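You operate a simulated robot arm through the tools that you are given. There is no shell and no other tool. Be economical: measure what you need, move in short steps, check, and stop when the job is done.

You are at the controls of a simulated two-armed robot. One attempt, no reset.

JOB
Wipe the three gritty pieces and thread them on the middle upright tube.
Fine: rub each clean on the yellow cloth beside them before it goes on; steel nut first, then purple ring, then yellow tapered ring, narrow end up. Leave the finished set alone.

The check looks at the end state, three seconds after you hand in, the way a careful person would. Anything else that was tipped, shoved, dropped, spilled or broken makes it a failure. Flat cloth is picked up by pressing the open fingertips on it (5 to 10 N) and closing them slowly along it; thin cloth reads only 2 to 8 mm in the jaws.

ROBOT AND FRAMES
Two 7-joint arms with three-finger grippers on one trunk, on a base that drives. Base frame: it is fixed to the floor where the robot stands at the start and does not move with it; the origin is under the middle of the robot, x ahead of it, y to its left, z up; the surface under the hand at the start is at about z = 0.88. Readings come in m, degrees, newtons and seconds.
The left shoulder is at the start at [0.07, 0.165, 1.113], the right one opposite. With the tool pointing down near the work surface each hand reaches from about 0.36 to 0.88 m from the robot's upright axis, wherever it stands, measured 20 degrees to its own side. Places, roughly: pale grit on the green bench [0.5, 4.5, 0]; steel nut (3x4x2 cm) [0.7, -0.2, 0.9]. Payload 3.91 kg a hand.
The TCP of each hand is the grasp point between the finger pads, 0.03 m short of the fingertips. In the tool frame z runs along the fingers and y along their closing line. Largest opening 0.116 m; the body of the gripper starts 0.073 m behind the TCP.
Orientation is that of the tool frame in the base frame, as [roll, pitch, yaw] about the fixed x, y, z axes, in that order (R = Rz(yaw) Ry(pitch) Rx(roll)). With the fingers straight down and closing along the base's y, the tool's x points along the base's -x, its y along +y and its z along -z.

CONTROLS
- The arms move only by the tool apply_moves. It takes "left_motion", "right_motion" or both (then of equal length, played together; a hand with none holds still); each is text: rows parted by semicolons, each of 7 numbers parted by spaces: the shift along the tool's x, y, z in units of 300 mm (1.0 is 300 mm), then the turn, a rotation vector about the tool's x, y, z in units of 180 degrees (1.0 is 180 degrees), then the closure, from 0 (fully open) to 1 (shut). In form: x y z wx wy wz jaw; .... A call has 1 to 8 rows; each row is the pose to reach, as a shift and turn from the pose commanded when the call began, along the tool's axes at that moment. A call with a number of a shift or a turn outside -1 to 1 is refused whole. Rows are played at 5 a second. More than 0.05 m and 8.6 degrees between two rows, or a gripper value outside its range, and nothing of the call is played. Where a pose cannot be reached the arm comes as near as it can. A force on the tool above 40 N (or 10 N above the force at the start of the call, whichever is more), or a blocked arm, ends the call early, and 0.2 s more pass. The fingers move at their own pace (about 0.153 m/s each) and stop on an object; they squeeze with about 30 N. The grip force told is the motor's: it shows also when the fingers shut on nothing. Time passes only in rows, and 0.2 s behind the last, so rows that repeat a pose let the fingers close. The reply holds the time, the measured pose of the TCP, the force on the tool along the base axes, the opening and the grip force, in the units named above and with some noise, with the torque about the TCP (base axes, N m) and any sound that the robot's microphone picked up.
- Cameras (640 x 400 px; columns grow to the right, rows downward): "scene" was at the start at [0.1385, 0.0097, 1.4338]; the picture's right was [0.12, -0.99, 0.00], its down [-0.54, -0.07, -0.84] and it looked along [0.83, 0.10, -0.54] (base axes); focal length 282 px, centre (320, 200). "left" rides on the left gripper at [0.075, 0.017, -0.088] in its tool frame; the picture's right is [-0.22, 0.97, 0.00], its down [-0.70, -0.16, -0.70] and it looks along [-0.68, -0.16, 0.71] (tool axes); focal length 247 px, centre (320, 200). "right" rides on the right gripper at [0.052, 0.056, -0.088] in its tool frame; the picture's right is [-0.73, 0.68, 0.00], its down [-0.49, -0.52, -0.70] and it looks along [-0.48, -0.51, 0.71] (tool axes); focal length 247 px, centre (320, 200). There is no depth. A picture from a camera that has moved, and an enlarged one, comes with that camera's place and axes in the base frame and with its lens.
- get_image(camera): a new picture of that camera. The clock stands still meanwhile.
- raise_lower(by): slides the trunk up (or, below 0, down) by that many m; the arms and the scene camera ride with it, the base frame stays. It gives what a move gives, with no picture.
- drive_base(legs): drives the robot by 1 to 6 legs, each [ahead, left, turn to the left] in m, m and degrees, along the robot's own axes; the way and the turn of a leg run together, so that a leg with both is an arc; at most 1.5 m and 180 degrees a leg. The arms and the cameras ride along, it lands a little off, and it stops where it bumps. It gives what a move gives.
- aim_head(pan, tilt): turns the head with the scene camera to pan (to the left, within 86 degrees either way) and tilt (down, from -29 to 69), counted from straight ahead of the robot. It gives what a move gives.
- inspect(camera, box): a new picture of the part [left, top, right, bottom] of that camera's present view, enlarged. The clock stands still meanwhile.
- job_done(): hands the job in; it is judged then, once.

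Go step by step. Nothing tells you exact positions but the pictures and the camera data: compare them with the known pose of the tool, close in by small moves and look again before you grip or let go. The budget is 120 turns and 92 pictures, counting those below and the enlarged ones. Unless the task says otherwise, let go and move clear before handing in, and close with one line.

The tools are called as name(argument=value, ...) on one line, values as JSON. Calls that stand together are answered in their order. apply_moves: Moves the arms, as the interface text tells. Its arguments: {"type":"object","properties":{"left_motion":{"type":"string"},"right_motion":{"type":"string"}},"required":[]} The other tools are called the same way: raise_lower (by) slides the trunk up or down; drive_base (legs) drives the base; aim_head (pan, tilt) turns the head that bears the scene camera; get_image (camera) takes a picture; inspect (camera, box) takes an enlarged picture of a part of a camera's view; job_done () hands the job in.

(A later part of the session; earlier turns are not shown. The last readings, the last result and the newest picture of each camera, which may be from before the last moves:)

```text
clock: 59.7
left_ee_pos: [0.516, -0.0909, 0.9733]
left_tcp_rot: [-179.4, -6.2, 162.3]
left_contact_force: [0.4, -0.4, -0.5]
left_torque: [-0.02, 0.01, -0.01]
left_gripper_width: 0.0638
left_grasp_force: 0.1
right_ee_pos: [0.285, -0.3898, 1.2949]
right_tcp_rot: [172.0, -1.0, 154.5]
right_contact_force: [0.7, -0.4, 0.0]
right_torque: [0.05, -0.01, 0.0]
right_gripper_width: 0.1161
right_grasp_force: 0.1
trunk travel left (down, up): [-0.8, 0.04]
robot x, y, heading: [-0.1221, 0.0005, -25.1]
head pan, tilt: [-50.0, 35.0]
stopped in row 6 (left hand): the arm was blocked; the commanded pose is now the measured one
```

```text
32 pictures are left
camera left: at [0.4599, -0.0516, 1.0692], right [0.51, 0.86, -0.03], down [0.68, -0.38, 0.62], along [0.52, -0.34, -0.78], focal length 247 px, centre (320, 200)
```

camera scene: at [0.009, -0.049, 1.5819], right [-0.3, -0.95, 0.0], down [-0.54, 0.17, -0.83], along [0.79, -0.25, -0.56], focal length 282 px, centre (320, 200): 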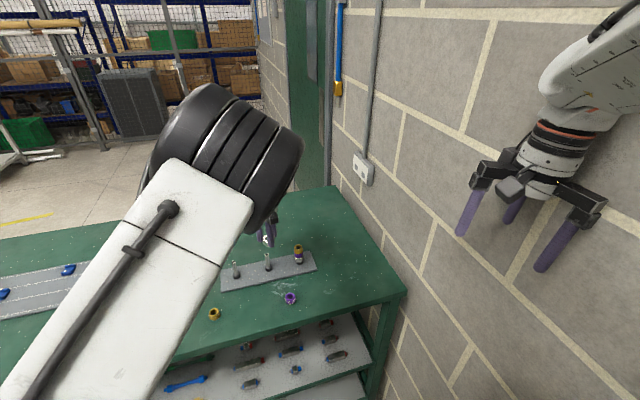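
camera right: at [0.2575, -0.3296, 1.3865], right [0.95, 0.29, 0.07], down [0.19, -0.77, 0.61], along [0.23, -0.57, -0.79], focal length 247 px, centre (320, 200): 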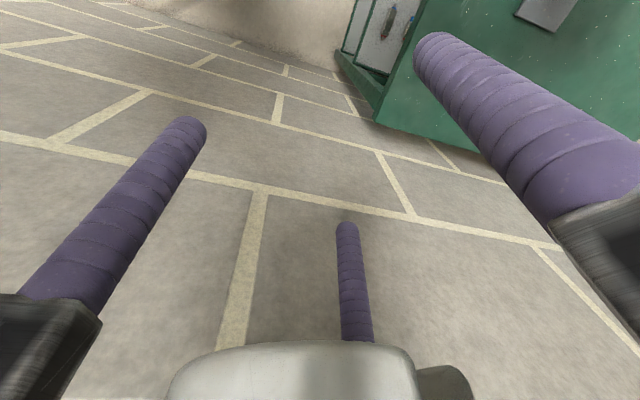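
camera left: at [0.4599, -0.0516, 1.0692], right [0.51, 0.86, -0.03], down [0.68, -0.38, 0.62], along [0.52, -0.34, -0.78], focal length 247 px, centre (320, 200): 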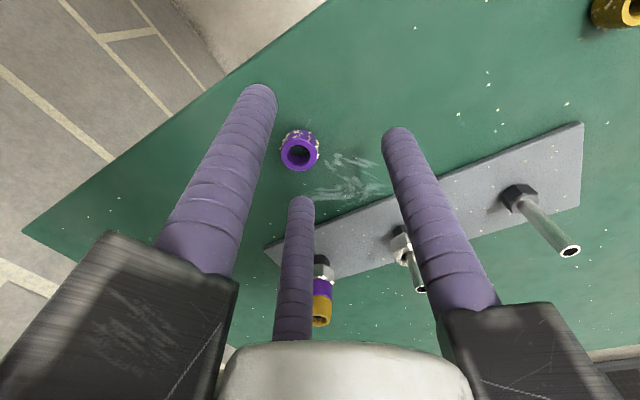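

Folding the arm to reach the nearer purple ring blocks the elbow against the head again. I'll centre the head command and back the base off 0.12 m so the arm stays stretched.

drive_base(legs=[[-0.12, 0, 0]])

aim_head(pan=12, tilt=35)

apply_moves(left_motion="-0.1 0 -0.06 0 0.01 0 0.45; -0.2 -0.04 -0.1 0 0.02 0 0.45; -0.3 -0.08 -0.12 0 0.034 0 0.45; -0.4 -0.1 -0.12 0 0.034 0 0.45; -0.4 -0.1 -0.12 0 0.034 0 0.45")

get_image(camera="left")

get_image(camera="scene")

```text
clock: 61.0
left_ee_pos: [0.4083, -0.0394, 0.9713]
left_tcp_rot: [-179.5, -6.2, 162.3]
left_contact_force: [0.6, 0.8, -0.9]
left_torque: [-0.02, 0.02, -0.01]
left_gripper_width: 0.0637
left_grasp_force: 0.2
right_ee_pos: [0.1795, -0.3372, 1.2942]
right_tcp_rot: [172.1, -1.4, 154.6]
right_contact_force: [-0.4, -0.3, 0.5]
right_torque: [0.0, -0.01, -0.04]
right_gripper_width: 0.116
right_grasp_force: 0.1
trunk travel left (down, up): [-0.8, 0.04]
robot x, y, heading: [-0.2302, 0.0511, -25.3]
head pan, tilt: [-50.0, 35.0]
```

```text
clock: 62.3
left_ee_pos: [0.4077, -0.0388, 0.9738]
left_tcp_rot: [-179.3, -6.1, 162.4]
left_contact_force: [-0.1, 0.3, 0.4]
left_torque: [-0.01, -0.01, 0.01]
left_gripper_width: 0.0636
left_grasp_force: 0.0
right_ee_pos: [0.1771, -0.3388, 1.2938]
right_tcp_rot: [172.2, -1.4, 154.4]
right_contact_force: [0.9, -0.2, -0.6]
right_torque: [-0.07, -0.01, 0.02]
right_gripper_width: 0.1159
right_grasp_force: 0.1
trunk travel left (down, up): [-0.8, 0.04]
robot x, y, heading: [-0.2287, 0.0494, -25.4]
head pan, tilt: [12.0, 35.0]
```

```text
clock: 63.5
left_ee_pos: [0.5147, -0.1042, 0.9972]
left_tcp_rot: [-179.3, -12.3, 162.1]
left_contact_force: [0.4, 0.1, 0.8]
left_torque: [0.04, 0.0, 0.03]
left_gripper_width: 0.0636
left_grasp_force: 0.0
right_ee_pos: [0.1773, -0.3387, 1.2945]
right_tcp_rot: [172.1, -1.2, 154.6]
right_contact_force: [-0.1, 0.2, 0.5]
right_torque: [-0.03, -0.01, 0.02]
right_gripper_width: 0.1158
right_grasp_force: 0.2
trunk travel left (down, up): [-0.8, 0.04]
robot x, y, heading: [-0.2294, 0.0559, -25.2]
head pan, tilt: [12.0, 35.0]
```

```text
31 pictures are left
camera left: at [0.469, -0.0691, 1.0995], right [0.5, 0.86, -0.06], down [0.74, -0.4, 0.54], along [0.44, -0.31, -0.84], focal length 247 px, centre (320, 200)
```

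left: 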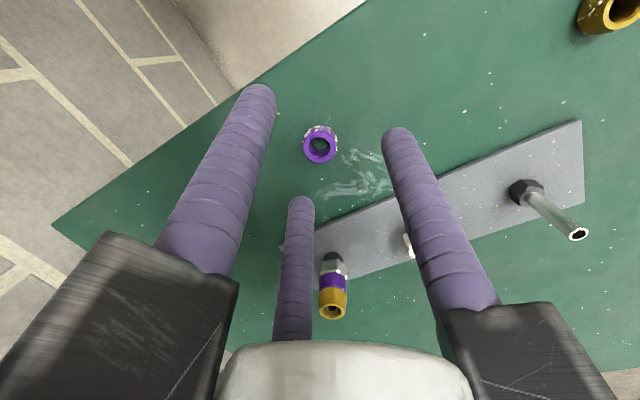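

```text
30 pictures are left
camera scene: at [-0.0994, 0.0085, 1.5806], right [-0.23, -0.97, 0.0], down [-0.56, 0.13, -0.82], along [0.8, -0.19, -0.57], focal length 282 px, centre (320, 200)
```

scene: 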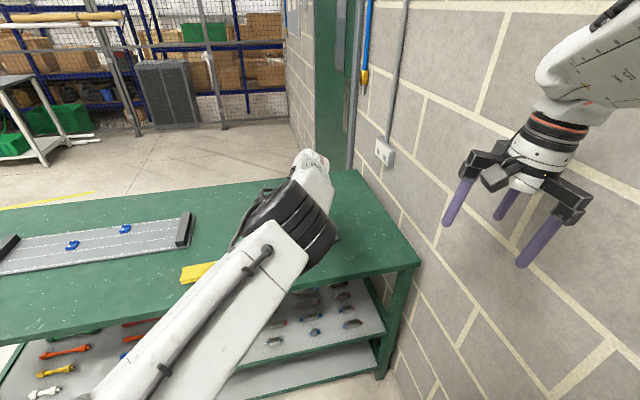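

The arm is free now and the head camera follows its commands again. I'll level the hand, which I had pitched the wrong way, and lower over the purple ring at about (0.525, -0.117).

apply_moves(left_motion="-0.02 -0.007 0.03 0 -0.017 0 0.45; -0.04 -0.014 0.07 0 -0.034 0 0.45; -0.06 -0.021 0.11 0 -0.051 0 0.45; -0.08 -0.028 0.143 0 -0.068 0 0.45; -0.08 -0.028 0.143 0 -0.068 0 0.45")

get_image(camera="left")

```text
clock: 64.7
left_ee_pos: [0.5258, -0.1164, 0.9497]
left_tcp_rot: [-179.5, 0.0, 162.4]
left_contact_force: [0.1, -0.4, -0.3]
left_torque: [-0.03, -0.03, -0.03]
left_gripper_width: 0.0642
left_grasp_force: 0.1
right_ee_pos: [0.1767, -0.3381, 1.2938]
right_tcp_rot: [172.0, -1.2, 154.7]
right_contact_force: [-0.2, 0.1, -0.3]
right_torque: [-0.04, -0.03, 0.0]
right_gripper_width: 0.116
right_grasp_force: 0.0
trunk travel left (down, up): [-0.8, 0.04]
robot x, y, heading: [-0.2324, 0.0499, -25.4]
head pan, tilt: [12.0, 35.0]
```

```text
29 pictures are left
camera left: at [0.4613, -0.0751, 1.0384], right [0.51, 0.86, -0.01], down [0.62, -0.36, 0.7], along [0.6, -0.36, -0.71], focal length 247 px, centre (320, 200)
```

left: 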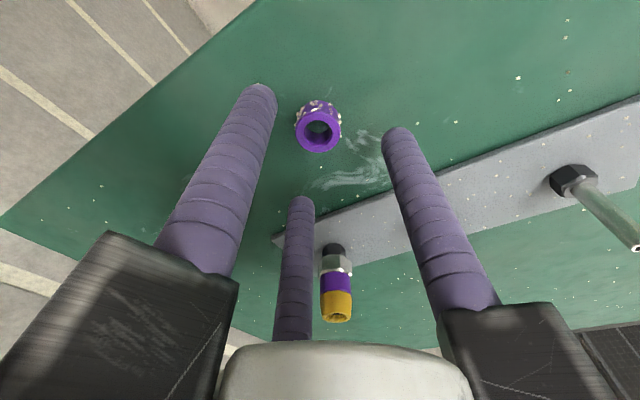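

The ring sits exactly where the nut did before its good grip. I'll lower to z ≈ 0.913 and close slowly.

apply_moves(left_motion="0 0 0.06 0 0 0 0.45; 0 0 0.11 0 0 0 0.5; 0 0 0.122 0 0 0 0.55; 0 0 0.122 0 0 0 0.63; 0 0 0.122 0 0 0 0.7; 0 0 0.122 0 0 0 0.76; 0 0 0.122 0 0 0 1; 0 0 0.122 0 0 0 1")

inspect(camera="left", box=[240, 80, 400, 200])

```text
clock: 66.5
left_ee_pos: [0.5274, -0.1185, 0.9126]
left_tcp_rot: [-179.5, 0.0, 162.3]
left_contact_force: [0.0, 1.0, 0.9]
left_torque: [-0.07, -0.02, 0.02]
left_gripper_width: 0.0268
left_grasp_force: 30.2
right_ee_pos: [0.1767, -0.3382, 1.2946]
right_tcp_rot: [172.1, -1.3, 154.6]
right_contact_force: [-1.3, -0.3, 0.3]
right_torque: [0.05, -0.01, 0.0]
right_gripper_width: 0.1159
right_grasp_force: 0.0
trunk travel left (down, up): [-0.8, 0.04]
robot x, y, heading: [-0.23, 0.0471, -25.4]
head pan, tilt: [12.0, 35.0]
```

```text
3.33 times, centred on (320, 140) of left
camera zoom: at [0.462, -0.076, 1.0015], right [0.51, 0.86, -0.01], down [0.62, -0.36, 0.7], along [0.6, -0.36, -0.71], focal length 823 px, centre (320, 400)
```

zoom: 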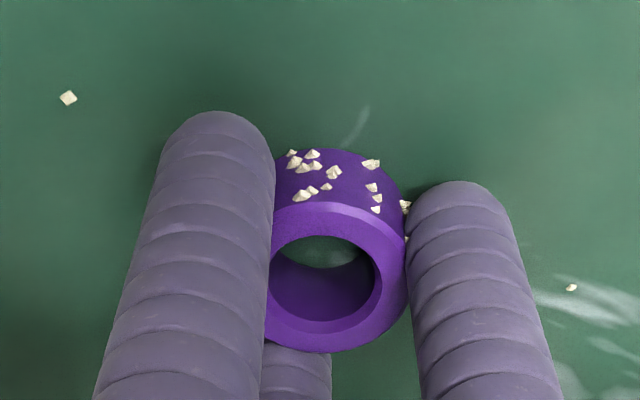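

It's held, but I want the ring to stand about 3 mm further out of the fingertips for the rub. I'll regrip that much higher here on the bench, then lift.

apply_moves(left_motion="0 0 0 0 0 0 0.68; 0 0 -0.01 0 0 0 0.68; 0 0 -0.01 0 0 0 0.72; 0 0 -0.01 0 0 0 0.78; 0 0 -0.01 0 0 0 1; 0 0 -0.01 0 0 0 1")

apply_moves(left_motion="0 0 -0.03 0 0 0 1; 0 0 -0.12 0 0 0 1; 0 0 -0.24 0 0 0 1; 0 0 -0.3 0 0 0 1")

inspect(camera="left", box=[240, 80, 400, 200])

```text
clock: 67.9
left_ee_pos: [0.5275, -0.1174, 0.9155]
left_tcp_rot: [-179.4, 0.0, 162.5]
left_contact_force: [-0.1, 0.5, -0.2]
left_torque: [0.02, 0.01, 0.02]
left_gripper_width: 0.0266
left_grasp_force: 30.0
right_ee_pos: [0.1773, -0.3392, 1.2943]
right_tcp_rot: [172.0, -1.3, 154.5]
right_contact_force: [0.0, 0.0, 0.4]
right_torque: [0.04, 0.0, 0.02]
right_gripper_width: 0.1161
right_grasp_force: 0.0
trunk travel left (down, up): [-0.8, 0.04]
robot x, y, heading: [-0.2287, 0.0525, -25.4]
head pan, tilt: [12.0, 35.0]
```

```text
clock: 68.9
left_ee_pos: [0.5268, -0.1167, 1.0057]
left_tcp_rot: [-179.4, 0.1, 162.4]
left_contact_force: [-0.5, -0.3, -1.4]
left_torque: [-0.02, -0.01, 0.01]
left_gripper_width: 0.0268
left_grasp_force: 29.8
right_ee_pos: [0.1775, -0.338, 1.295]
right_tcp_rot: [172.1, -1.2, 154.5]
right_contact_force: [-0.2, 0.6, 0.2]
right_torque: [0.05, -0.01, 0.01]
right_gripper_width: 0.116
right_grasp_force: 0.1
trunk travel left (down, up): [-0.8, 0.04]
robot x, y, heading: [-0.2299, 0.0513, -25.0]
head pan, tilt: [12.0, 35.0]
```

```text
3.33 times, centred on (320, 140) of left
camera zoom: at [0.462, -0.0754, 1.0948], right [0.51, 0.86, -0.01], down [0.62, -0.36, 0.7], along [0.6, -0.36, -0.71], focal length 823 px, centre (320, 400)
```

zoom: 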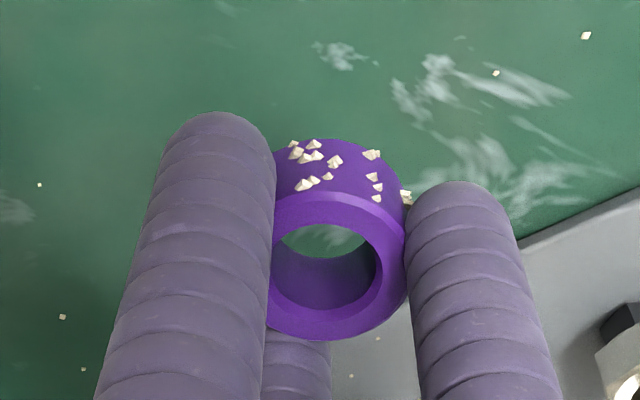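

The ring is lifted level. I'll carry it over the cloth in two calls, passing in front of the rack, and start the tilt in the second.

apply_moves(left_motion="0.037 0.147 -0.01 0 0 0 1; 0.074 0.296 -0.02 0 0 0 1; 0.111 0.444 -0.02 0 0 0 1; 0.148 0.592 -0.02 0 0 0 1; 0.185 0.74 -0.02 0 0 0 1; 0.222 0.889 -0.02 0 0 0 1")

apply_moves(left_motion="0.037 0.147 0 0.0198 -0.0344 0 1; 0.074 0.296 0 0.0397 -0.0688 0 1; 0.074 0.296 0 0.0595 -0.1031 0 1; 0.074 0.296 0 0.0794 -0.1375 0 1; 0.074 0.296 0 0.0992 -0.1719 0 1; 0.074 0.296 0 0.119 -0.2063 0 1; 0.074 0.296 0 0.139 -0.2407 0 1; 0.074 0.296 0 0.139 -0.2407 0 1")

get_image(camera="left")

get_image(camera="scene")

```text
clock: 70.3
left_ee_pos: [0.5463, 0.1602, 1.0078]
left_tcp_rot: [-179.3, 0.0, 162.4]
left_contact_force: [-0.1, -0.1, -0.2]
left_torque: [-0.05, -0.01, -0.03]
left_gripper_width: 0.0267
left_grasp_force: 29.4
right_ee_pos: [0.1793, -0.3374, 1.293]
right_tcp_rot: [172.2, -1.3, 154.5]
right_contact_force: [0.8, 0.0, 0.2]
right_torque: [-0.02, 0.0, 0.01]
right_gripper_width: 0.1161
right_grasp_force: 0.0
trunk travel left (down, up): [-0.8, 0.04]
robot x, y, heading: [-0.2316, 0.0492, -25.0]
head pan, tilt: [12.0, 35.0]
```

```text
clock: 72.1
left_ee_pos: [0.5497, 0.248, 1.0072]
left_tcp_rot: [-148.3, 41.5, 174.9]
left_contact_force: [-0.5, 0.3, -0.3]
left_torque: [0.01, 0.02, 0.02]
left_gripper_width: 0.0268
left_grasp_force: 29.4
right_ee_pos: [0.1787, -0.3389, 1.2935]
right_tcp_rot: [172.1, -1.3, 154.7]
right_contact_force: [0.2, 0.1, -0.7]
right_torque: [0.01, 0.0, 0.0]
right_gripper_width: 0.1163
right_grasp_force: 0.2
trunk travel left (down, up): [-0.8, 0.04]
robot x, y, heading: [-0.2291, 0.0494, -25.1]
head pan, tilt: [12.0, 35.0]
```

```text
26 pictures are left
camera left: at [0.4568, 0.3201, 1.0085], right [0.58, 0.78, -0.23], down [0.09, 0.22, 0.97], along [0.81, -0.58, 0.06], focal length 247 px, centre (320, 200)
```

left: 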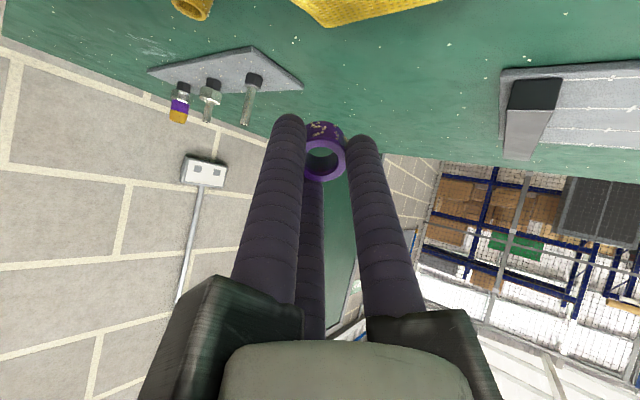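

```text
25 pictures are left
camera scene: at [-0.0981, 0.0079, 1.5805], right [-0.23, -0.97, 0.0], down [-0.56, 0.13, -0.82], along [0.8, -0.19, -0.57], focal length 282 px, centre (320, 200)
```

scene: 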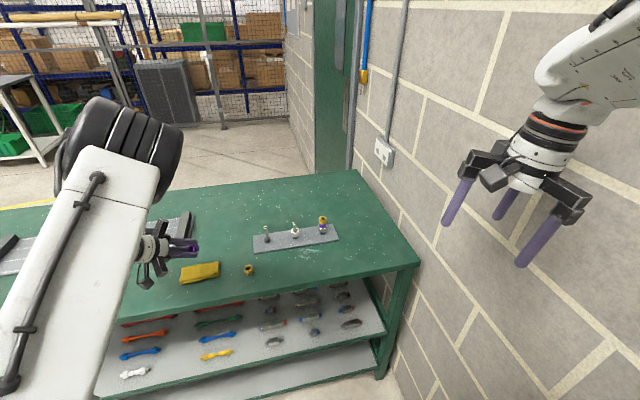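

The arm is well posed and the ring is tilted over the cloth. I'll lower it to contact.

apply_moves(left_motion="0.07 0.042 0.067 0 0 0 1; 0.13 0.077 0.125 0 0 0 1; 0.15 0.0892 0.1445 0 0 0 1; 0.1545 0.0918 0.1487 0 0 0 1; 0.159 0.0945 0.153 0 0 0 1")

inspect(camera="scene", box=[130, 220, 270, 308])

```text
clock: 73.3
left_ee_pos: [0.5488, 0.2491, 0.9377]
left_tcp_rot: [-148.3, 41.6, 174.9]
left_contact_force: [-1.0, 1.1, 7.1]
left_torque: [-0.05, -0.08, 0.0]
left_gripper_width: 0.0266
left_grasp_force: 30.1
right_ee_pos: [0.1768, -0.3374, 1.2944]
right_tcp_rot: [172.1, -1.4, 154.6]
right_contact_force: [0.2, -0.1, 0.5]
right_torque: [-0.01, -0.01, -0.01]
right_gripper_width: 0.1159
right_grasp_force: 0.1
trunk travel left (down, up): [-0.8, 0.04]
robot x, y, heading: [-0.2335, 0.0482, -25.3]
head pan, tilt: [12.0, 35.0]
```

```text
4.55 times, centred on (200, 264) of scene
camera zoom: at [-0.0996, 0.0081, 1.5807], right [-0.23, -0.97, 0.0], down [-0.56, 0.13, -0.82], along [0.8, -0.19, -0.57], focal length 1283 px, centre (866, -91)
```

zoom: 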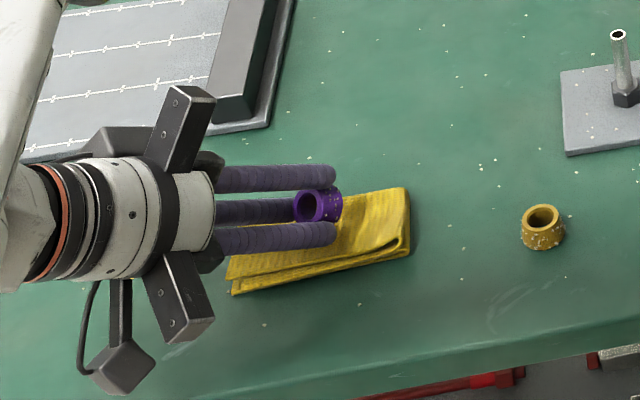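

There's light contact at 7 N near the middle of the cloth. I'll rub along y.

apply_moves(left_motion="0.0146 -0.0057 -0.0065 0 0 0 1; 0.0195 0.0542 -0.0486 0 0 0 1; 0.0097 -0.0656 0.0356 0 0 0 1; 0.0195 0.0542 -0.0486 0 0 0 1; 0.0097 -0.0656 0.0356 0 0 0 1; 0.0195 0.0542 -0.0486 0 0 0 1; 0.0097 -0.0656 0.0356 0 0 0 1; 0.0146 -0.0057 -0.0065 0 0 0 1")

inspect(camera="left", box=[240, 80, 400, 200])

```text
clock: 75.1
left_ee_pos: [0.5449, 0.2452, 0.937]
left_tcp_rot: [-148.4, 41.6, 174.8]
left_contact_force: [0.1, -6.6, 13.1]
left_torque: [-0.39, -0.11, -0.06]
left_gripper_width: 0.0265
left_grasp_force: 29.9
right_ee_pos: [0.1755, -0.3423, 1.2947]
right_tcp_rot: [171.9, -1.3, 154.4]
right_contact_force: [-0.2, 0.4, -0.5]
right_torque: [0.05, -0.03, -0.01]
right_gripper_width: 0.1158
right_grasp_force: 0.0
trunk travel left (down, up): [-0.8, 0.04]
robot x, y, heading: [-0.2264, 0.0529, -25.1]
head pan, tilt: [12.0, 35.0]
```

```text
3.33 times, centred on (320, 140) of left
camera zoom: at [0.4526, 0.3167, 0.9377], right [0.58, 0.78, -0.23], down [0.09, 0.22, 0.97], along [0.81, -0.59, 0.06], focal length 823 px, centre (320, 400)
```

zoom: 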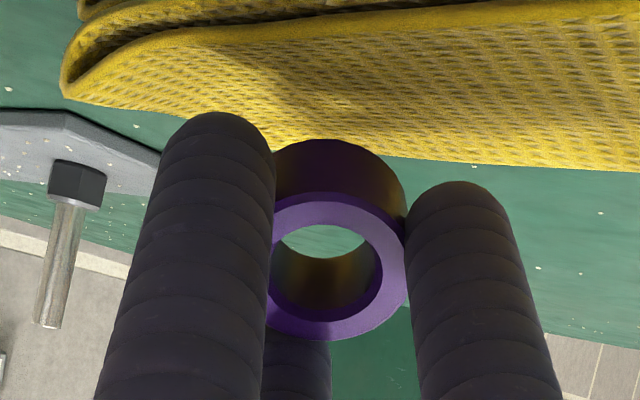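

Purple is clean too. I'll lift and level the hand.

apply_moves(left_motion="-0.077 -0.046 -0.074 0 0 0 1; -0.1546 -0.0918 -0.1487 -0.0198 0.0344 0 1; -0.19 -0.112 -0.182 -0.0397 0.0688 0 1; -0.19 -0.112 -0.182 -0.0595 0.1031 0 1; -0.19 -0.112 -0.182 -0.0794 0.1375 0 1; -0.19 -0.112 -0.182 -0.0992 0.1719 0 1; -0.19 -0.112 -0.182 -0.119 0.2063 0 1; -0.19 -0.112 -0.182 -0.139 0.2407 0 1")

inspect(camera="scene", box=[140, 200, 340, 300])

```text
clock: 76.9
left_ee_pos: [0.5459, 0.2483, 1.0221]
left_tcp_rot: [-179.5, 0.0, 162.4]
left_contact_force: [0.7, 0.7, -0.9]
left_torque: [-0.05, 0.04, -0.03]
left_gripper_width: 0.0266
left_grasp_force: 29.8
right_ee_pos: [0.1793, -0.3401, 1.2931]
right_tcp_rot: [172.2, -1.4, 154.6]
right_contact_force: [0.0, -0.4, -0.1]
right_torque: [0.01, 0.01, 0.0]
right_gripper_width: 0.1162
right_grasp_force: 0.0
trunk travel left (down, up): [-0.8, 0.04]
robot x, y, heading: [-0.2305, 0.0531, -25.3]
head pan, tilt: [12.0, 35.0]
```

```text
3.20 times, centred on (240, 250) of scene
camera zoom: at [-0.0977, 0.0072, 1.5804], right [-0.23, -0.97, 0.0], down [-0.56, 0.13, -0.82], along [0.8, -0.19, -0.57], focal length 903 px, centre (576, 40)
```

zoom: 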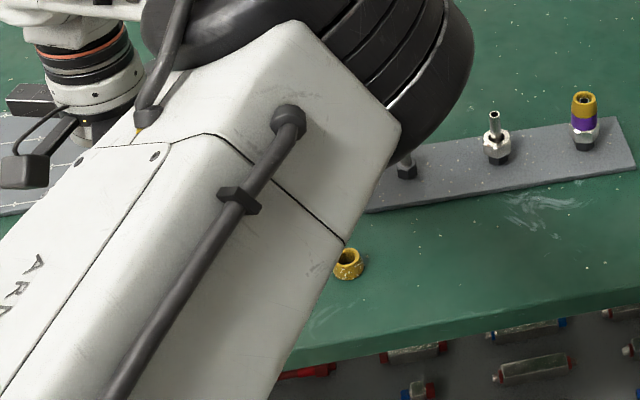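

The nut is seated like the reference. Next I'll carry the purple ring in front of the rack, and then drive forward 0.1 m so the tube is within reach.

apply_moves(left_motion="-0.046 -0.124 -0.015 0 0 0 1; -0.092 -0.248 -0.027 0 0 0 1; -0.139 -0.372 -0.027 0 0 0 1; -0.185 -0.496 -0.027 0 0 0 1; -0.232 -0.62 -0.027 0 0 0 1; -0.278 -0.745 -0.027 0 0 0 1; -0.324 -0.869 -0.027 0 0 0 1; -0.324 -0.869 -0.027 0 0 0 1")

drive_base(legs=[[0.1, 0, 0]])

get_image(camera="left")

```text
clock: 78.7
left_ee_pos: [0.5588, -0.0283, 1.0311]
left_tcp_rot: [-179.4, 0.0, 162.4]
left_contact_force: [-1.0, -0.1, -0.2]
left_torque: [-0.02, 0.01, -0.02]
left_gripper_width: 0.0264
left_grasp_force: 29.9
right_ee_pos: [0.1777, -0.3382, 1.2948]
right_tcp_rot: [172.1, -1.2, 154.6]
right_contact_force: [-0.1, 0.3, -0.4]
right_torque: [0.01, 0.02, 0.03]
right_gripper_width: 0.1158
right_grasp_force: 0.0
trunk travel left (down, up): [-0.8, 0.04]
robot x, y, heading: [-0.2317, 0.0544, -25.1]
head pan, tilt: [12.0, 35.0]
```

```text
clock: 79.8
left_ee_pos: [0.6484, -0.0695, 1.0344]
left_tcp_rot: [-179.4, 0.0, 162.4]
left_contact_force: [0.3, -0.2, -0.4]
left_torque: [0.02, -0.04, 0.02]
left_gripper_width: 0.0264
left_grasp_force: 29.7
right_ee_pos: [0.2657, -0.3791, 1.295]
right_tcp_rot: [172.1, -1.2, 154.6]
right_contact_force: [-0.6, -0.1, -0.7]
right_torque: [0.02, 0.02, 0.0]
right_gripper_width: 0.1158
right_grasp_force: 0.1
trunk travel left (down, up): [-0.8, 0.04]
robot x, y, heading: [-0.1384, 0.0076, -25.0]
head pan, tilt: [12.0, 35.0]
```

```text
21 pictures are left
camera left: at [0.5831, -0.0288, 1.1216], right [0.51, 0.86, -0.01], down [0.62, -0.35, 0.7], along [0.6, -0.36, -0.71], focal length 247 px, centre (320, 200)
```

left: 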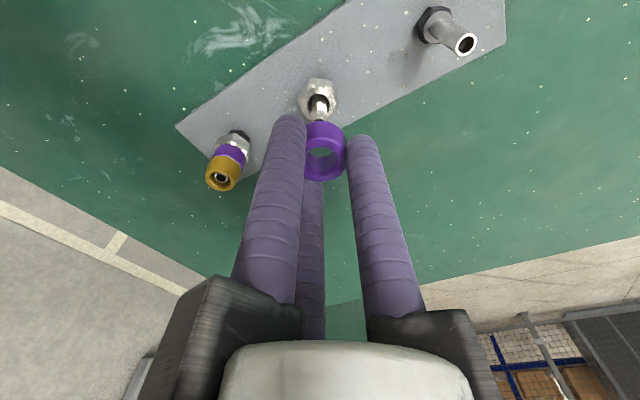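

The tube is close under the ring now. I'll move to the calibrated centre (0.6516, -0.0788) and lower to just above the tip.

apply_moves(left_motion="-0.01 -0.013 0.03 0 0 0 1; -0.0195 -0.0263 0.06 0 0 0 1; -0.0195 -0.0263 0.095 0 0 0 1; -0.0195 -0.0263 0.095 0 0 0 1")

inspect(camera="left", box=[240, 60, 400, 200])

```text
clock: 80.8
left_ee_pos: [0.652, -0.081, 1.0036]
left_tcp_rot: [-179.5, 0.0, 162.4]
left_contact_force: [0.5, 0.3, -0.8]
left_torque: [0.0, 0.0, 0.03]
left_gripper_width: 0.0266
left_grasp_force: 30.0
right_ee_pos: [0.2671, -0.381, 1.2948]
right_tcp_rot: [172.2, -1.2, 154.6]
right_contact_force: [0.8, 0.7, -0.1]
right_torque: [-0.02, -0.04, -0.02]
right_gripper_width: 0.1159
right_grasp_force: 0.1
trunk travel left (down, up): [-0.8, 0.04]
robot x, y, heading: [-0.1384, 0.0093, -25.2]
head pan, tilt: [12.0, 35.0]
```

```text
2.86 times, centred on (320, 130) of left
camera zoom: at [0.5866, -0.0389, 1.0924], right [0.51, 0.86, -0.01], down [0.62, -0.35, 0.7], along [0.6, -0.36, -0.71], focal length 706 px, centre (320, 400)
```

zoom: 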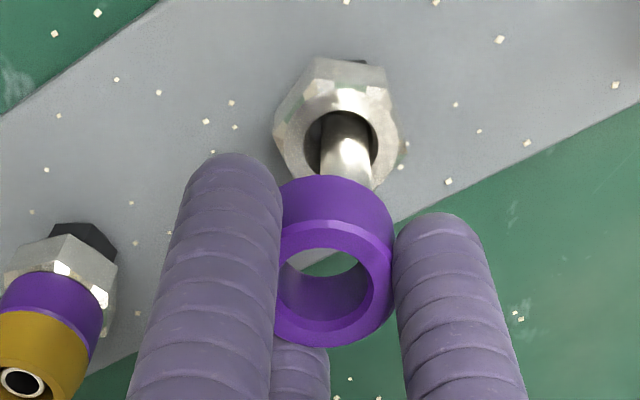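

The tube appears about 2.5 mm to the right of the ring centre. I'll correct that and lower until the tip should just enter.

apply_moves(left_motion="-0.0016 0.0082 0 0 0 0 1; -0.0016 0.0082 0.02 0 0 0 1; -0.0016 0.0082 0.035 0 0 0 1; -0.0016 0.0082 0.05 0 0 0 1")

inspect(camera="left", box=[240, 60, 400, 200])

```text
clock: 81.8
left_ee_pos: [0.6538, -0.079, 0.9883]
left_tcp_rot: [-179.5, 0.1, 162.5]
left_contact_force: [1.5, 1.1, 1.1]
left_torque: [0.02, -0.07, 0.0]
left_gripper_width: 0.0266
left_grasp_force: 29.9
right_ee_pos: [0.2689, -0.3804, 1.2938]
right_tcp_rot: [172.1, -1.3, 154.6]
right_contact_force: [0.4, 0.1, 0.4]
right_torque: [-0.03, -0.04, 0.02]
right_gripper_width: 0.1158
right_grasp_force: 0.0
trunk travel left (down, up): [-0.8, 0.04]
robot x, y, heading: [-0.1392, 0.0034, -24.9]
head pan, tilt: [12.0, 35.0]
```

```text
2.86 times, centred on (320, 130) of left
camera zoom: at [0.589, -0.0368, 1.0771], right [0.51, 0.86, -0.01], down [0.62, -0.35, 0.7], along [0.6, -0.36, -0.71], focal length 706 px, centre (320, 400)
```

zoom: 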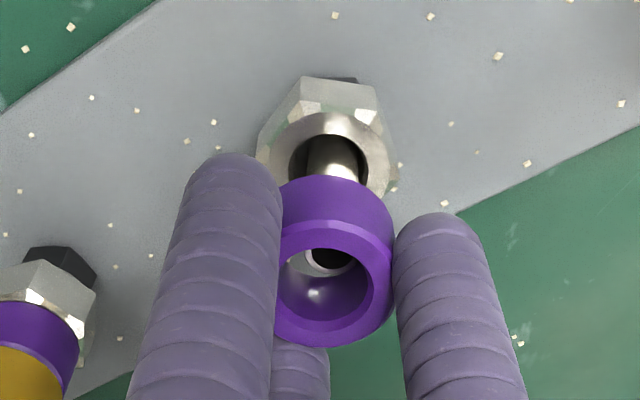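

The tip is inside the ring with hardly any force. I'll nudge slightly toward centre and lower it down to just above the nut.

apply_moves(left_motion="-0.003 0.003 0.02 0 0 0 1; -0.003 0.003 0.04 0 0 0 1; -0.003 0.003 0.06 0 0 0 1; -0.003 0.003 0.078 0 0 0 1")

inspect(camera="left", box=[240, 60, 400, 200])

```text
clock: 82.8
left_ee_pos: [0.6558, -0.0789, 0.9646]
left_tcp_rot: [-179.4, 0.0, 162.4]
left_contact_force: [0.2, 0.1, 0.0]
left_torque: [-0.03, 0.0, -0.01]
left_gripper_width: 0.0265
left_grasp_force: 29.9
right_ee_pos: [0.2675, -0.3805, 1.295]
right_tcp_rot: [172.1, -1.3, 154.6]
right_contact_force: [-0.3, -0.2, -0.6]
right_torque: [0.01, 0.02, -0.01]
right_gripper_width: 0.1158
right_grasp_force: 0.1
trunk travel left (down, up): [-0.8, 0.04]
robot x, y, heading: [-0.1374, 0.0085, -25.2]
head pan, tilt: [12.0, 35.0]
```

```text
2.86 times, centred on (320, 130) of left
camera zoom: at [0.5897, -0.0368, 1.0536], right [0.51, 0.86, -0.01], down [0.62, -0.36, 0.7], along [0.6, -0.36, -0.71], focal length 706 px, centre (320, 400)
```

zoom: 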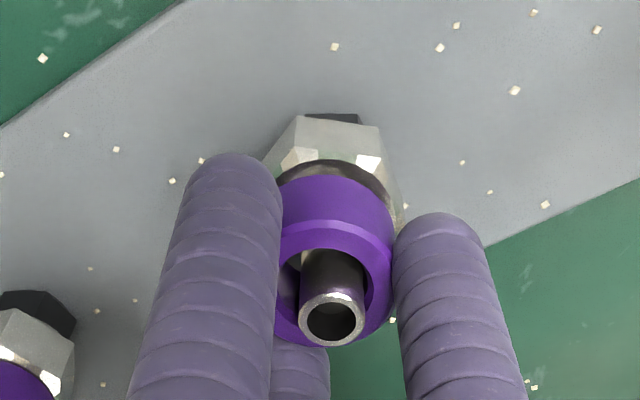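

The ring slid on freely and sits just above the nut. I'll release it slowly and lift away.

apply_moves(left_motion="0 0 0.01 0 0 0 1; 0 0 0.01 0 0 0 0.72; 0 0 0.01 0 0 0 0.6; 0 0 0.01 0 0 0 0.5; 0 0 -0.06 0 0 0 0.5; 0 0 -0.16 0 0 0 0.5; 0 0 -0.25 0 0 0 0.5")

get_image(camera="left")

```text
clock: 84.4
left_ee_pos: [0.6558, -0.0761, 1.0406]
left_tcp_rot: [-179.4, 0.0, 162.5]
left_contact_force: [-0.1, 0.2, 0.5]
left_torque: [0.01, 0.01, 0.01]
left_gripper_width: 0.0577
left_grasp_force: 0.1
right_ee_pos: [0.2666, -0.3802, 1.2949]
right_tcp_rot: [172.1, -1.2, 154.6]
right_contact_force: [0.3, 0.2, -0.6]
right_torque: [0.0, 0.02, -0.01]
right_gripper_width: 0.1161
right_grasp_force: 0.1
trunk travel left (down, up): [-0.8, 0.04]
robot x, y, heading: [-0.1384, 0.0091, -24.9]
head pan, tilt: [12.0, 35.0]
```

```text
17 pictures are left
camera left: at [0.5897, -0.0356, 1.1298], right [0.51, 0.86, -0.01], down [0.62, -0.35, 0.7], along [0.6, -0.36, -0.71], focal length 247 px, centre (320, 200)
```

left: 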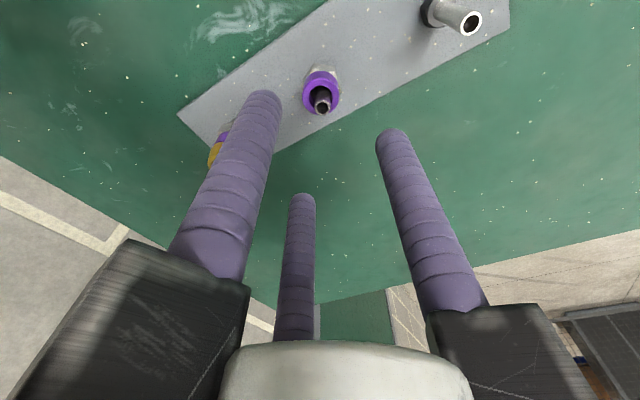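

Purple sits on the nut. For the yellow ring at about (0.541, 0.088), I'll back off 0.1 m and move above it.

drive_base(legs=[[-0.1, 0, 0]])

apply_moves(left_motion="0.04 0.08 0 0 0 0 0.45; 0.08 0.16 0.04 0 0 0 0.45; 0.12 0.24 0.1 0 0 0 0.45; 0.16 0.3 0.16 0 0 0 0.45; 0.197 0.357 0.22 0 0 0 0.45; 0.197 0.357 0.25 0 0 0 0.45; 0.197 0.357 0.25 0 0 0 0.45")

get_image(camera="left")

```text
clock: 85.6
left_ee_pos: [0.5672, -0.0357, 1.0393]
left_tcp_rot: [-179.3, -0.1, 162.4]
left_contact_force: [0.6, 0.4, -0.6]
left_torque: [0.01, -0.02, 0.0]
left_gripper_width: 0.0579
left_grasp_force: 0.0
right_ee_pos: [0.1791, -0.3395, 1.2941]
right_tcp_rot: [172.1, -1.4, 154.6]
right_contact_force: [0.0, 0.3, -0.6]
right_torque: [0.02, 0.01, -0.02]
right_gripper_width: 0.1159
right_grasp_force: 0.1
trunk travel left (down, up): [-0.8, 0.04]
robot x, y, heading: [-0.2268, 0.0475, -25.2]
head pan, tilt: [12.0, 35.0]
```

```text
clock: 87.2
left_ee_pos: [0.5411, 0.0854, 0.9642]
left_tcp_rot: [-179.4, 0.0, 162.3]
left_contact_force: [0.2, -0.2, 0.7]
left_torque: [0.02, 0.03, 0.02]
left_gripper_width: 0.0636
left_grasp_force: 0.1
right_ee_pos: [0.1794, -0.3383, 1.2944]
right_tcp_rot: [172.1, -1.3, 154.6]
right_contact_force: [0.0, 0.5, -1.0]
right_torque: [0.02, -0.03, 0.01]
right_gripper_width: 0.116
right_grasp_force: 0.1
trunk travel left (down, up): [-0.8, 0.04]
robot x, y, heading: [-0.2298, 0.0524, -24.9]
head pan, tilt: [12.0, 35.0]
```

```text
16 pictures are left
camera left: at [0.4764, 0.1263, 1.0523], right [0.51, 0.86, -0.01], down [0.62, -0.36, 0.7], along [0.6, -0.36, -0.71], focal length 247 px, centre (320, 200)
```

left: 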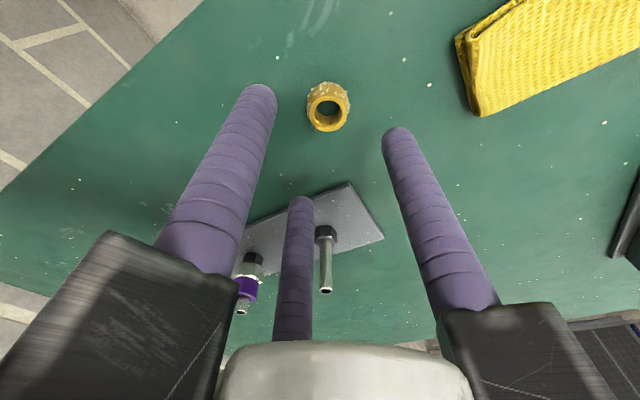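

The yellow ring is at about (0.538, 0.094), narrow end up. I'll centre on it, lower and grip.

apply_moves(left_motion="0.0187 0.0253 0.03 0 0 0 0.45; 0.0187 0.0253 0.09 0 0 0 0.45; 0.0187 0.0253 0.14 0 0 0 0.5; 0.0187 0.0253 0.166 0 0 0 0.55; 0.0187 0.0253 0.166 0 0 0 0.65; 0.0187 0.0253 0.166 0 0 0 0.75; 0.0187 0.0253 0.166 0 0 0 1; 0.0187 0.0253 0.166 0 0 0 1")

inspect(camera="left", box=[240, 80, 400, 200])

```text
clock: 89.0
left_ee_pos: [0.5393, 0.0927, 0.9147]
left_tcp_rot: [-179.5, -0.1, 162.5]
left_contact_force: [-0.6, -0.2, 1.5]
left_torque: [0.04, 0.03, 0.02]
left_gripper_width: 0.024
left_grasp_force: 29.5
right_ee_pos: [0.1783, -0.3377, 1.2951]
right_tcp_rot: [172.2, -1.3, 154.5]
right_contact_force: [-0.5, -0.5, 0.2]
right_torque: [0.0, -0.03, 0.01]
right_gripper_width: 0.1159
right_grasp_force: 0.1
trunk travel left (down, up): [-0.8, 0.04]
robot x, y, heading: [-0.2305, 0.0506, -25.1]
head pan, tilt: [12.0, 35.0]
```

```text
3.33 times, centred on (320, 140) of left
camera zoom: at [0.4732, 0.1341, 1.003], right [0.51, 0.86, -0.01], down [0.62, -0.36, 0.7], along [0.6, -0.36, -0.71], focal length 823 px, centre (320, 400)
```

zoom: 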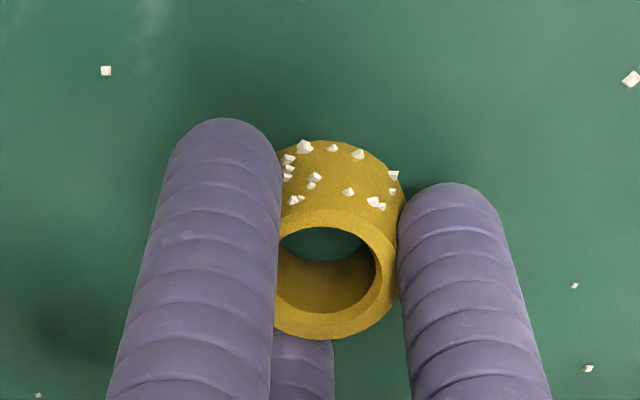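

It's gripped. I'll lift and carry it over the cloth, then tilt as before.

apply_moves(left_motion="0 0 -0.03 0 0 0 1; 0 0 -0.12 0 0 0 1; 0 0 -0.24 0 0 0 1; 0.03 0.12 -0.3 0 0 0 1; 0.06 0.26 -0.3 0 0 0 1; 0.095 0.4 -0.3 0 0 0 1; 0.125 0.506 -0.3 0 0 0 1; 0.125 0.506 -0.3 0 0 0 1")

apply_moves(left_motion="0 0 0 0.0198 -0.0344 0 1; 0 0 0 0.0397 -0.0688 0 1; 0 0 0 0.0595 -0.1031 0 1; 0 0 0 0.0794 -0.1375 0 1; 0 0 0 0.0992 -0.1719 0 1; 0 0 0 0.119 -0.2063 0 1; 0 0 0 0.139 -0.2407 0 1; 0 0 0 0.139 -0.2407 0 1")

inspect(camera="left", box=[200, 0, 440, 200])

```text
clock: 90.8
left_ee_pos: [0.5479, 0.2479, 1.0013]
left_tcp_rot: [-179.4, 0.1, 162.4]
left_contact_force: [0.0, 0.4, -1.0]
left_torque: [0.03, -0.01, -0.01]
left_gripper_width: 0.0237
left_grasp_force: 30.1
right_ee_pos: [0.1783, -0.3392, 1.2933]
right_tcp_rot: [172.1, -1.3, 154.7]
right_contact_force: [0.8, -0.1, -0.1]
right_torque: [0.04, -0.03, 0.01]
right_gripper_width: 0.1161
right_grasp_force: 0.0
trunk travel left (down, up): [-0.8, 0.04]
robot x, y, heading: [-0.2271, 0.0532, -25.2]
head pan, tilt: [12.0, 35.0]
```

```text
clock: 92.6
left_ee_pos: [0.548, 0.2483, 1.0024]
left_tcp_rot: [-148.3, 41.5, 175.0]
left_contact_force: [0.0, -0.5, -0.7]
left_torque: [0.04, 0.0, 0.04]
left_gripper_width: 0.0238
left_grasp_force: 30.2
right_ee_pos: [0.1782, -0.3393, 1.2945]
right_tcp_rot: [172.1, -1.3, 154.6]
right_contact_force: [-0.1, 0.4, 0.2]
right_torque: [0.01, 0.01, 0.0]
right_gripper_width: 0.116
right_grasp_force: 0.0
trunk travel left (down, up): [-0.8, 0.04]
robot x, y, heading: [-0.2256, 0.0555, -25.3]
head pan, tilt: [12.0, 35.0]
```

```text
2.00 times, centred on (320, 100) of left
camera zoom: at [0.455, 0.32, 1.0034], right [0.58, 0.78, -0.23], down [0.09, 0.22, 0.97], along [0.81, -0.58, 0.06], focal length 494 px, centre (320, 400)
```

zoom: 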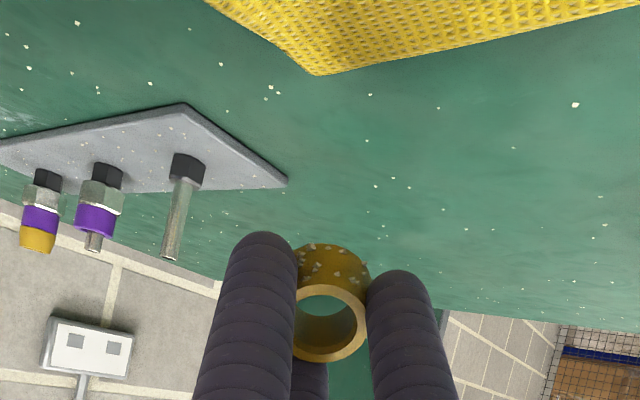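

The ring is tilted over the cloth and still level in the fingers. I'll lower to contact.

apply_moves(left_motion="0.07 0.042 0.067 0 0 0 1; 0.125 0.0743 0.1203 0 0 0 1; 0.1422 0.0845 0.1368 0 0 0 1; 0.1467 0.0871 0.1411 0 0 0 1")

```text
clock: 93.6
left_ee_pos: [0.5474, 0.249, 0.9368]
left_tcp_rot: [-148.3, 41.6, 174.9]
left_contact_force: [-0.5, 0.7, 5.5]
left_torque: [-0.08, -0.07, 0.03]
left_gripper_width: 0.0239
left_grasp_force: 30.0
right_ee_pos: [0.1781, -0.3373, 1.2948]
right_tcp_rot: [172.0, -1.2, 154.6]
right_contact_force: [-0.3, 0.0, 1.0]
right_torque: [-0.02, 0.01, 0.0]
right_gripper_width: 0.1158
right_grasp_force: 0.0
trunk travel left (down, up): [-0.8, 0.04]
robot x, y, heading: [-0.2264, 0.0534, -25.2]
head pan, tilt: [12.0, 35.0]
```

There's contact at 5.5 N. I'll use the same rubbing strokes.

apply_moves(left_motion="0.0146 -0.0057 -0.0065 0 0 0 1; 0.0195 0.0542 -0.0486 0 0 0 1; 0.0097 -0.0656 0.0356 0 0 0 1; 0.0195 0.0542 -0.0486 0 0 0 1; 0.0097 -0.0656 0.0356 0 0 0 1; 0.0195 0.0542 -0.0486 0 0 0 1; 0.0097 -0.0656 0.0356 0 0 0 1; 0.0146 -0.0057 -0.0065 0 0 0 1")

inspect(camera="left", box=[240, 80, 400, 200])

```text
clock: 95.4
left_ee_pos: [0.5436, 0.2454, 0.9363]
left_tcp_rot: [-148.4, 41.6, 174.8]
left_contact_force: [0.9, -5.3, 11.8]
left_torque: [-0.35, -0.22, -0.04]
left_gripper_width: 0.0239
left_grasp_force: 30.3
right_ee_pos: [0.1772, -0.3398, 1.2938]
right_tcp_rot: [172.0, -1.3, 154.5]
right_contact_force: [-0.1, 0.1, 0.4]
right_torque: [0.0, -0.05, 0.01]
right_gripper_width: 0.1161
right_grasp_force: 0.1
trunk travel left (down, up): [-0.8, 0.04]
robot x, y, heading: [-0.2298, 0.0514, -25.2]
head pan, tilt: [12.0, 35.0]
```

```text
3.33 times, centred on (320, 140) of left
camera zoom: at [0.4501, 0.3172, 0.9373], right [0.58, 0.78, -0.23], down [0.09, 0.22, 0.97], along [0.81, -0.58, 0.06], focal length 823 px, centre (320, 400)
```

zoom: 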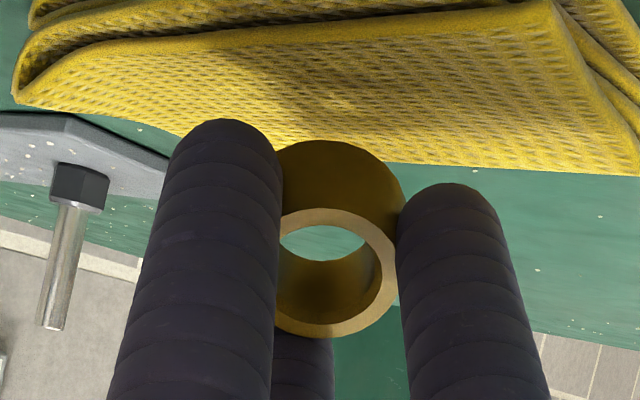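

Yellow is clean as well. I'll lift, level out and carry it back in front of the rack the same way.

apply_moves(left_motion="-0.077 -0.046 -0.074 0 0 0 1; -0.1546 -0.0918 -0.1487 -0.0198 0.0344 0 1; -0.19 -0.112 -0.182 -0.0397 0.0688 0 1; -0.19 -0.112 -0.182 -0.0595 0.1031 0 1; -0.19 -0.112 -0.182 -0.0794 0.1375 0 1; -0.19 -0.112 -0.182 -0.0992 0.1719 0 1; -0.19 -0.112 -0.182 -0.119 0.2063 0 1; -0.19 -0.112 -0.182 -0.139 0.2407 0 1")

apply_moves(left_motion="-0.046 -0.124 -0.015 0 0 0 1; -0.092 -0.248 -0.027 0 0 0 1; -0.139 -0.372 -0.027 0 0 0 1; -0.185 -0.496 -0.027 0 0 0 1; -0.232 -0.62 -0.027 0 0 0 1; -0.278 -0.745 -0.027 0 0 0 1; -0.324 -0.869 -0.027 0 0 0 1; -0.324 -0.869 -0.027 0 0 0 1")

drive_base(legs=[[0.1, 0, 0]])

get_image(camera="left")

```text
clock: 97.2
left_ee_pos: [0.544, 0.2496, 1.0214]
left_tcp_rot: [-179.5, -0.1, 162.5]
left_contact_force: [-0.1, 0.1, 0.0]
left_torque: [0.02, 0.02, -0.02]
left_gripper_width: 0.0236
left_grasp_force: 30.0
right_ee_pos: [0.18, -0.3393, 1.2942]
right_tcp_rot: [172.1, -1.2, 154.6]
right_contact_force: [0.5, -0.6, 0.5]
right_torque: [0.01, 0.03, 0.01]
right_gripper_width: 0.1162
right_grasp_force: 0.1
trunk travel left (down, up): [-0.8, 0.04]
robot x, y, heading: [-0.2269, 0.0487, -25.2]
head pan, tilt: [12.0, 35.0]
```

```text
clock: 99.0
left_ee_pos: [0.558, -0.0271, 1.0309]
left_tcp_rot: [-179.5, 0.1, 162.4]
left_contact_force: [0.1, 0.5, -0.2]
left_torque: [-0.02, 0.0, 0.01]
left_gripper_width: 0.0237
left_grasp_force: 30.4
right_ee_pos: [0.1778, -0.3373, 1.2952]
right_tcp_rot: [172.2, -1.3, 154.6]
right_contact_force: [0.1, 1.0, -0.9]
right_torque: [-0.03, -0.01, -0.02]
right_gripper_width: 0.1161
right_grasp_force: 0.1
trunk travel left (down, up): [-0.8, 0.04]
robot x, y, heading: [-0.2318, 0.0508, -25.2]
head pan, tilt: [12.0, 35.0]
```

```text
clock: 100.1
left_ee_pos: [0.6474, -0.0698, 1.0331]
left_tcp_rot: [-179.5, 0.0, 162.4]
left_contact_force: [0.5, 0.6, -0.2]
left_torque: [0.02, 0.01, 0.02]
left_gripper_width: 0.0235
left_grasp_force: 30.2
right_ee_pos: [0.2669, -0.3806, 1.2955]
right_tcp_rot: [172.1, -1.2, 154.7]
right_contact_force: [-0.7, 0.8, -0.2]
right_torque: [-0.02, -0.02, -0.01]
right_gripper_width: 0.1161
right_grasp_force: 0.0
trunk travel left (down, up): [-0.8, 0.04]
robot x, y, heading: [-0.1426, 0.0101, -25.1]
head pan, tilt: [12.0, 35.0]
```

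```text
12 pictures are left
camera left: at [0.5824, -0.0282, 1.1218], right [0.51, 0.86, -0.01], down [0.62, -0.35, 0.7], along [0.6, -0.36, -0.71], focal length 247 px, centre (320, 200)
```

left: 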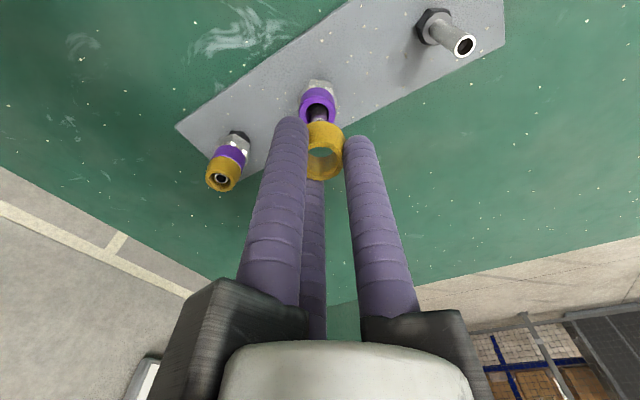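

This view nearly matches the purple ring's at the same stage. I'll apply the same correction and lower to just above the tip.

apply_moves(left_motion="-0.013 -0.007 0.03 0 0 0 1; -0.027 -0.014 0.06 0 0 0 1; -0.027 -0.014 0.095 0 0 0 1; -0.027 -0.014 0.12 0 0 0 1; -0.027 -0.014 0.14 0 0 0 1; -0.027 -0.014 0.145 0 0 0 1")

inspect(camera="left", box=[240, 60, 400, 200])

```text
clock: 101.5
left_ee_pos: [0.6548, -0.0778, 0.9882]
left_tcp_rot: [-179.4, 0.1, 162.4]
left_contact_force: [-1.1, 0.2, -0.6]
left_torque: [-0.04, -0.02, 0.01]
left_gripper_width: 0.0235
left_grasp_force: 29.9
right_ee_pos: [0.2681, -0.3818, 1.2956]
right_tcp_rot: [172.1, -1.3, 154.6]
right_contact_force: [0.2, 0.7, -0.7]
right_torque: [0.02, -0.01, -0.01]
right_gripper_width: 0.116
right_grasp_force: 0.0
trunk travel left (down, up): [-0.8, 0.04]
robot x, y, heading: [-0.1434, 0.0083, -25.2]
head pan, tilt: [12.0, 35.0]
```

```text
2.86 times, centred on (320, 130) of left
camera zoom: at [0.5901, -0.0361, 1.0768], right [0.51, 0.86, -0.01], down [0.62, -0.35, 0.7], along [0.6, -0.36, -0.71], focal length 706 px, centre (320, 400)
```

zoom: 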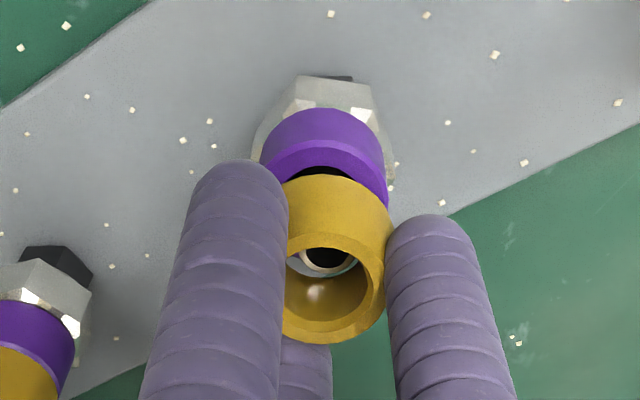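

The tip is inside the yellow ring with no contact force. I'll keep lowering gently toward the purple ring.

apply_moves(left_motion="0 -0.002 0.012 0 0 0 1; 0 -0.002 0.024 0 0 0 1; 0 -0.002 0.034 0 0 0 1; 0 -0.002 0.04 0 0 0 1")

inspect(camera="left", box=[240, 60, 400, 200])

```text
clock: 102.5
left_ee_pos: [0.6546, -0.0781, 0.9759]
left_tcp_rot: [-179.5, -0.1, 162.5]
left_contact_force: [0.2, 0.5, 1.0]
left_torque: [0.04, 0.0, -0.04]
left_gripper_width: 0.0233
left_grasp_force: 29.9
right_ee_pos: [0.2691, -0.3828, 1.2956]
right_tcp_rot: [172.1, -1.3, 154.6]
right_contact_force: [-1.5, 0.6, 0.0]
right_torque: [0.03, -0.03, 0.0]
right_gripper_width: 0.116
right_grasp_force: 0.0
trunk travel left (down, up): [-0.8, 0.04]
robot x, y, heading: [-0.139, 0.009, -25.0]
head pan, tilt: [12.0, 35.0]
```

```text
2.86 times, centred on (320, 130) of left
camera zoom: at [0.5899, -0.0366, 1.0651], right [0.51, 0.86, -0.01], down [0.62, -0.36, 0.7], along [0.6, -0.36, -0.71], focal length 706 px, centre (320, 400)
```

zoom: 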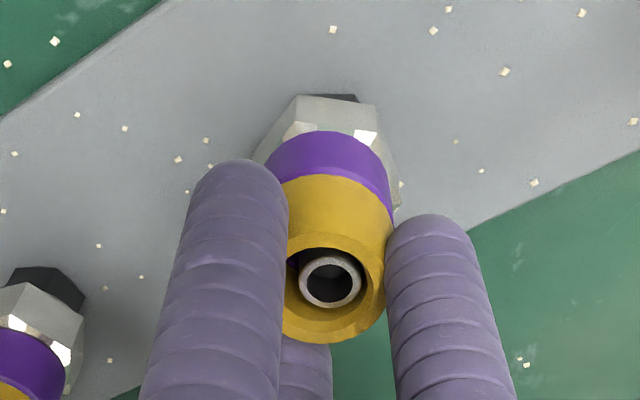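

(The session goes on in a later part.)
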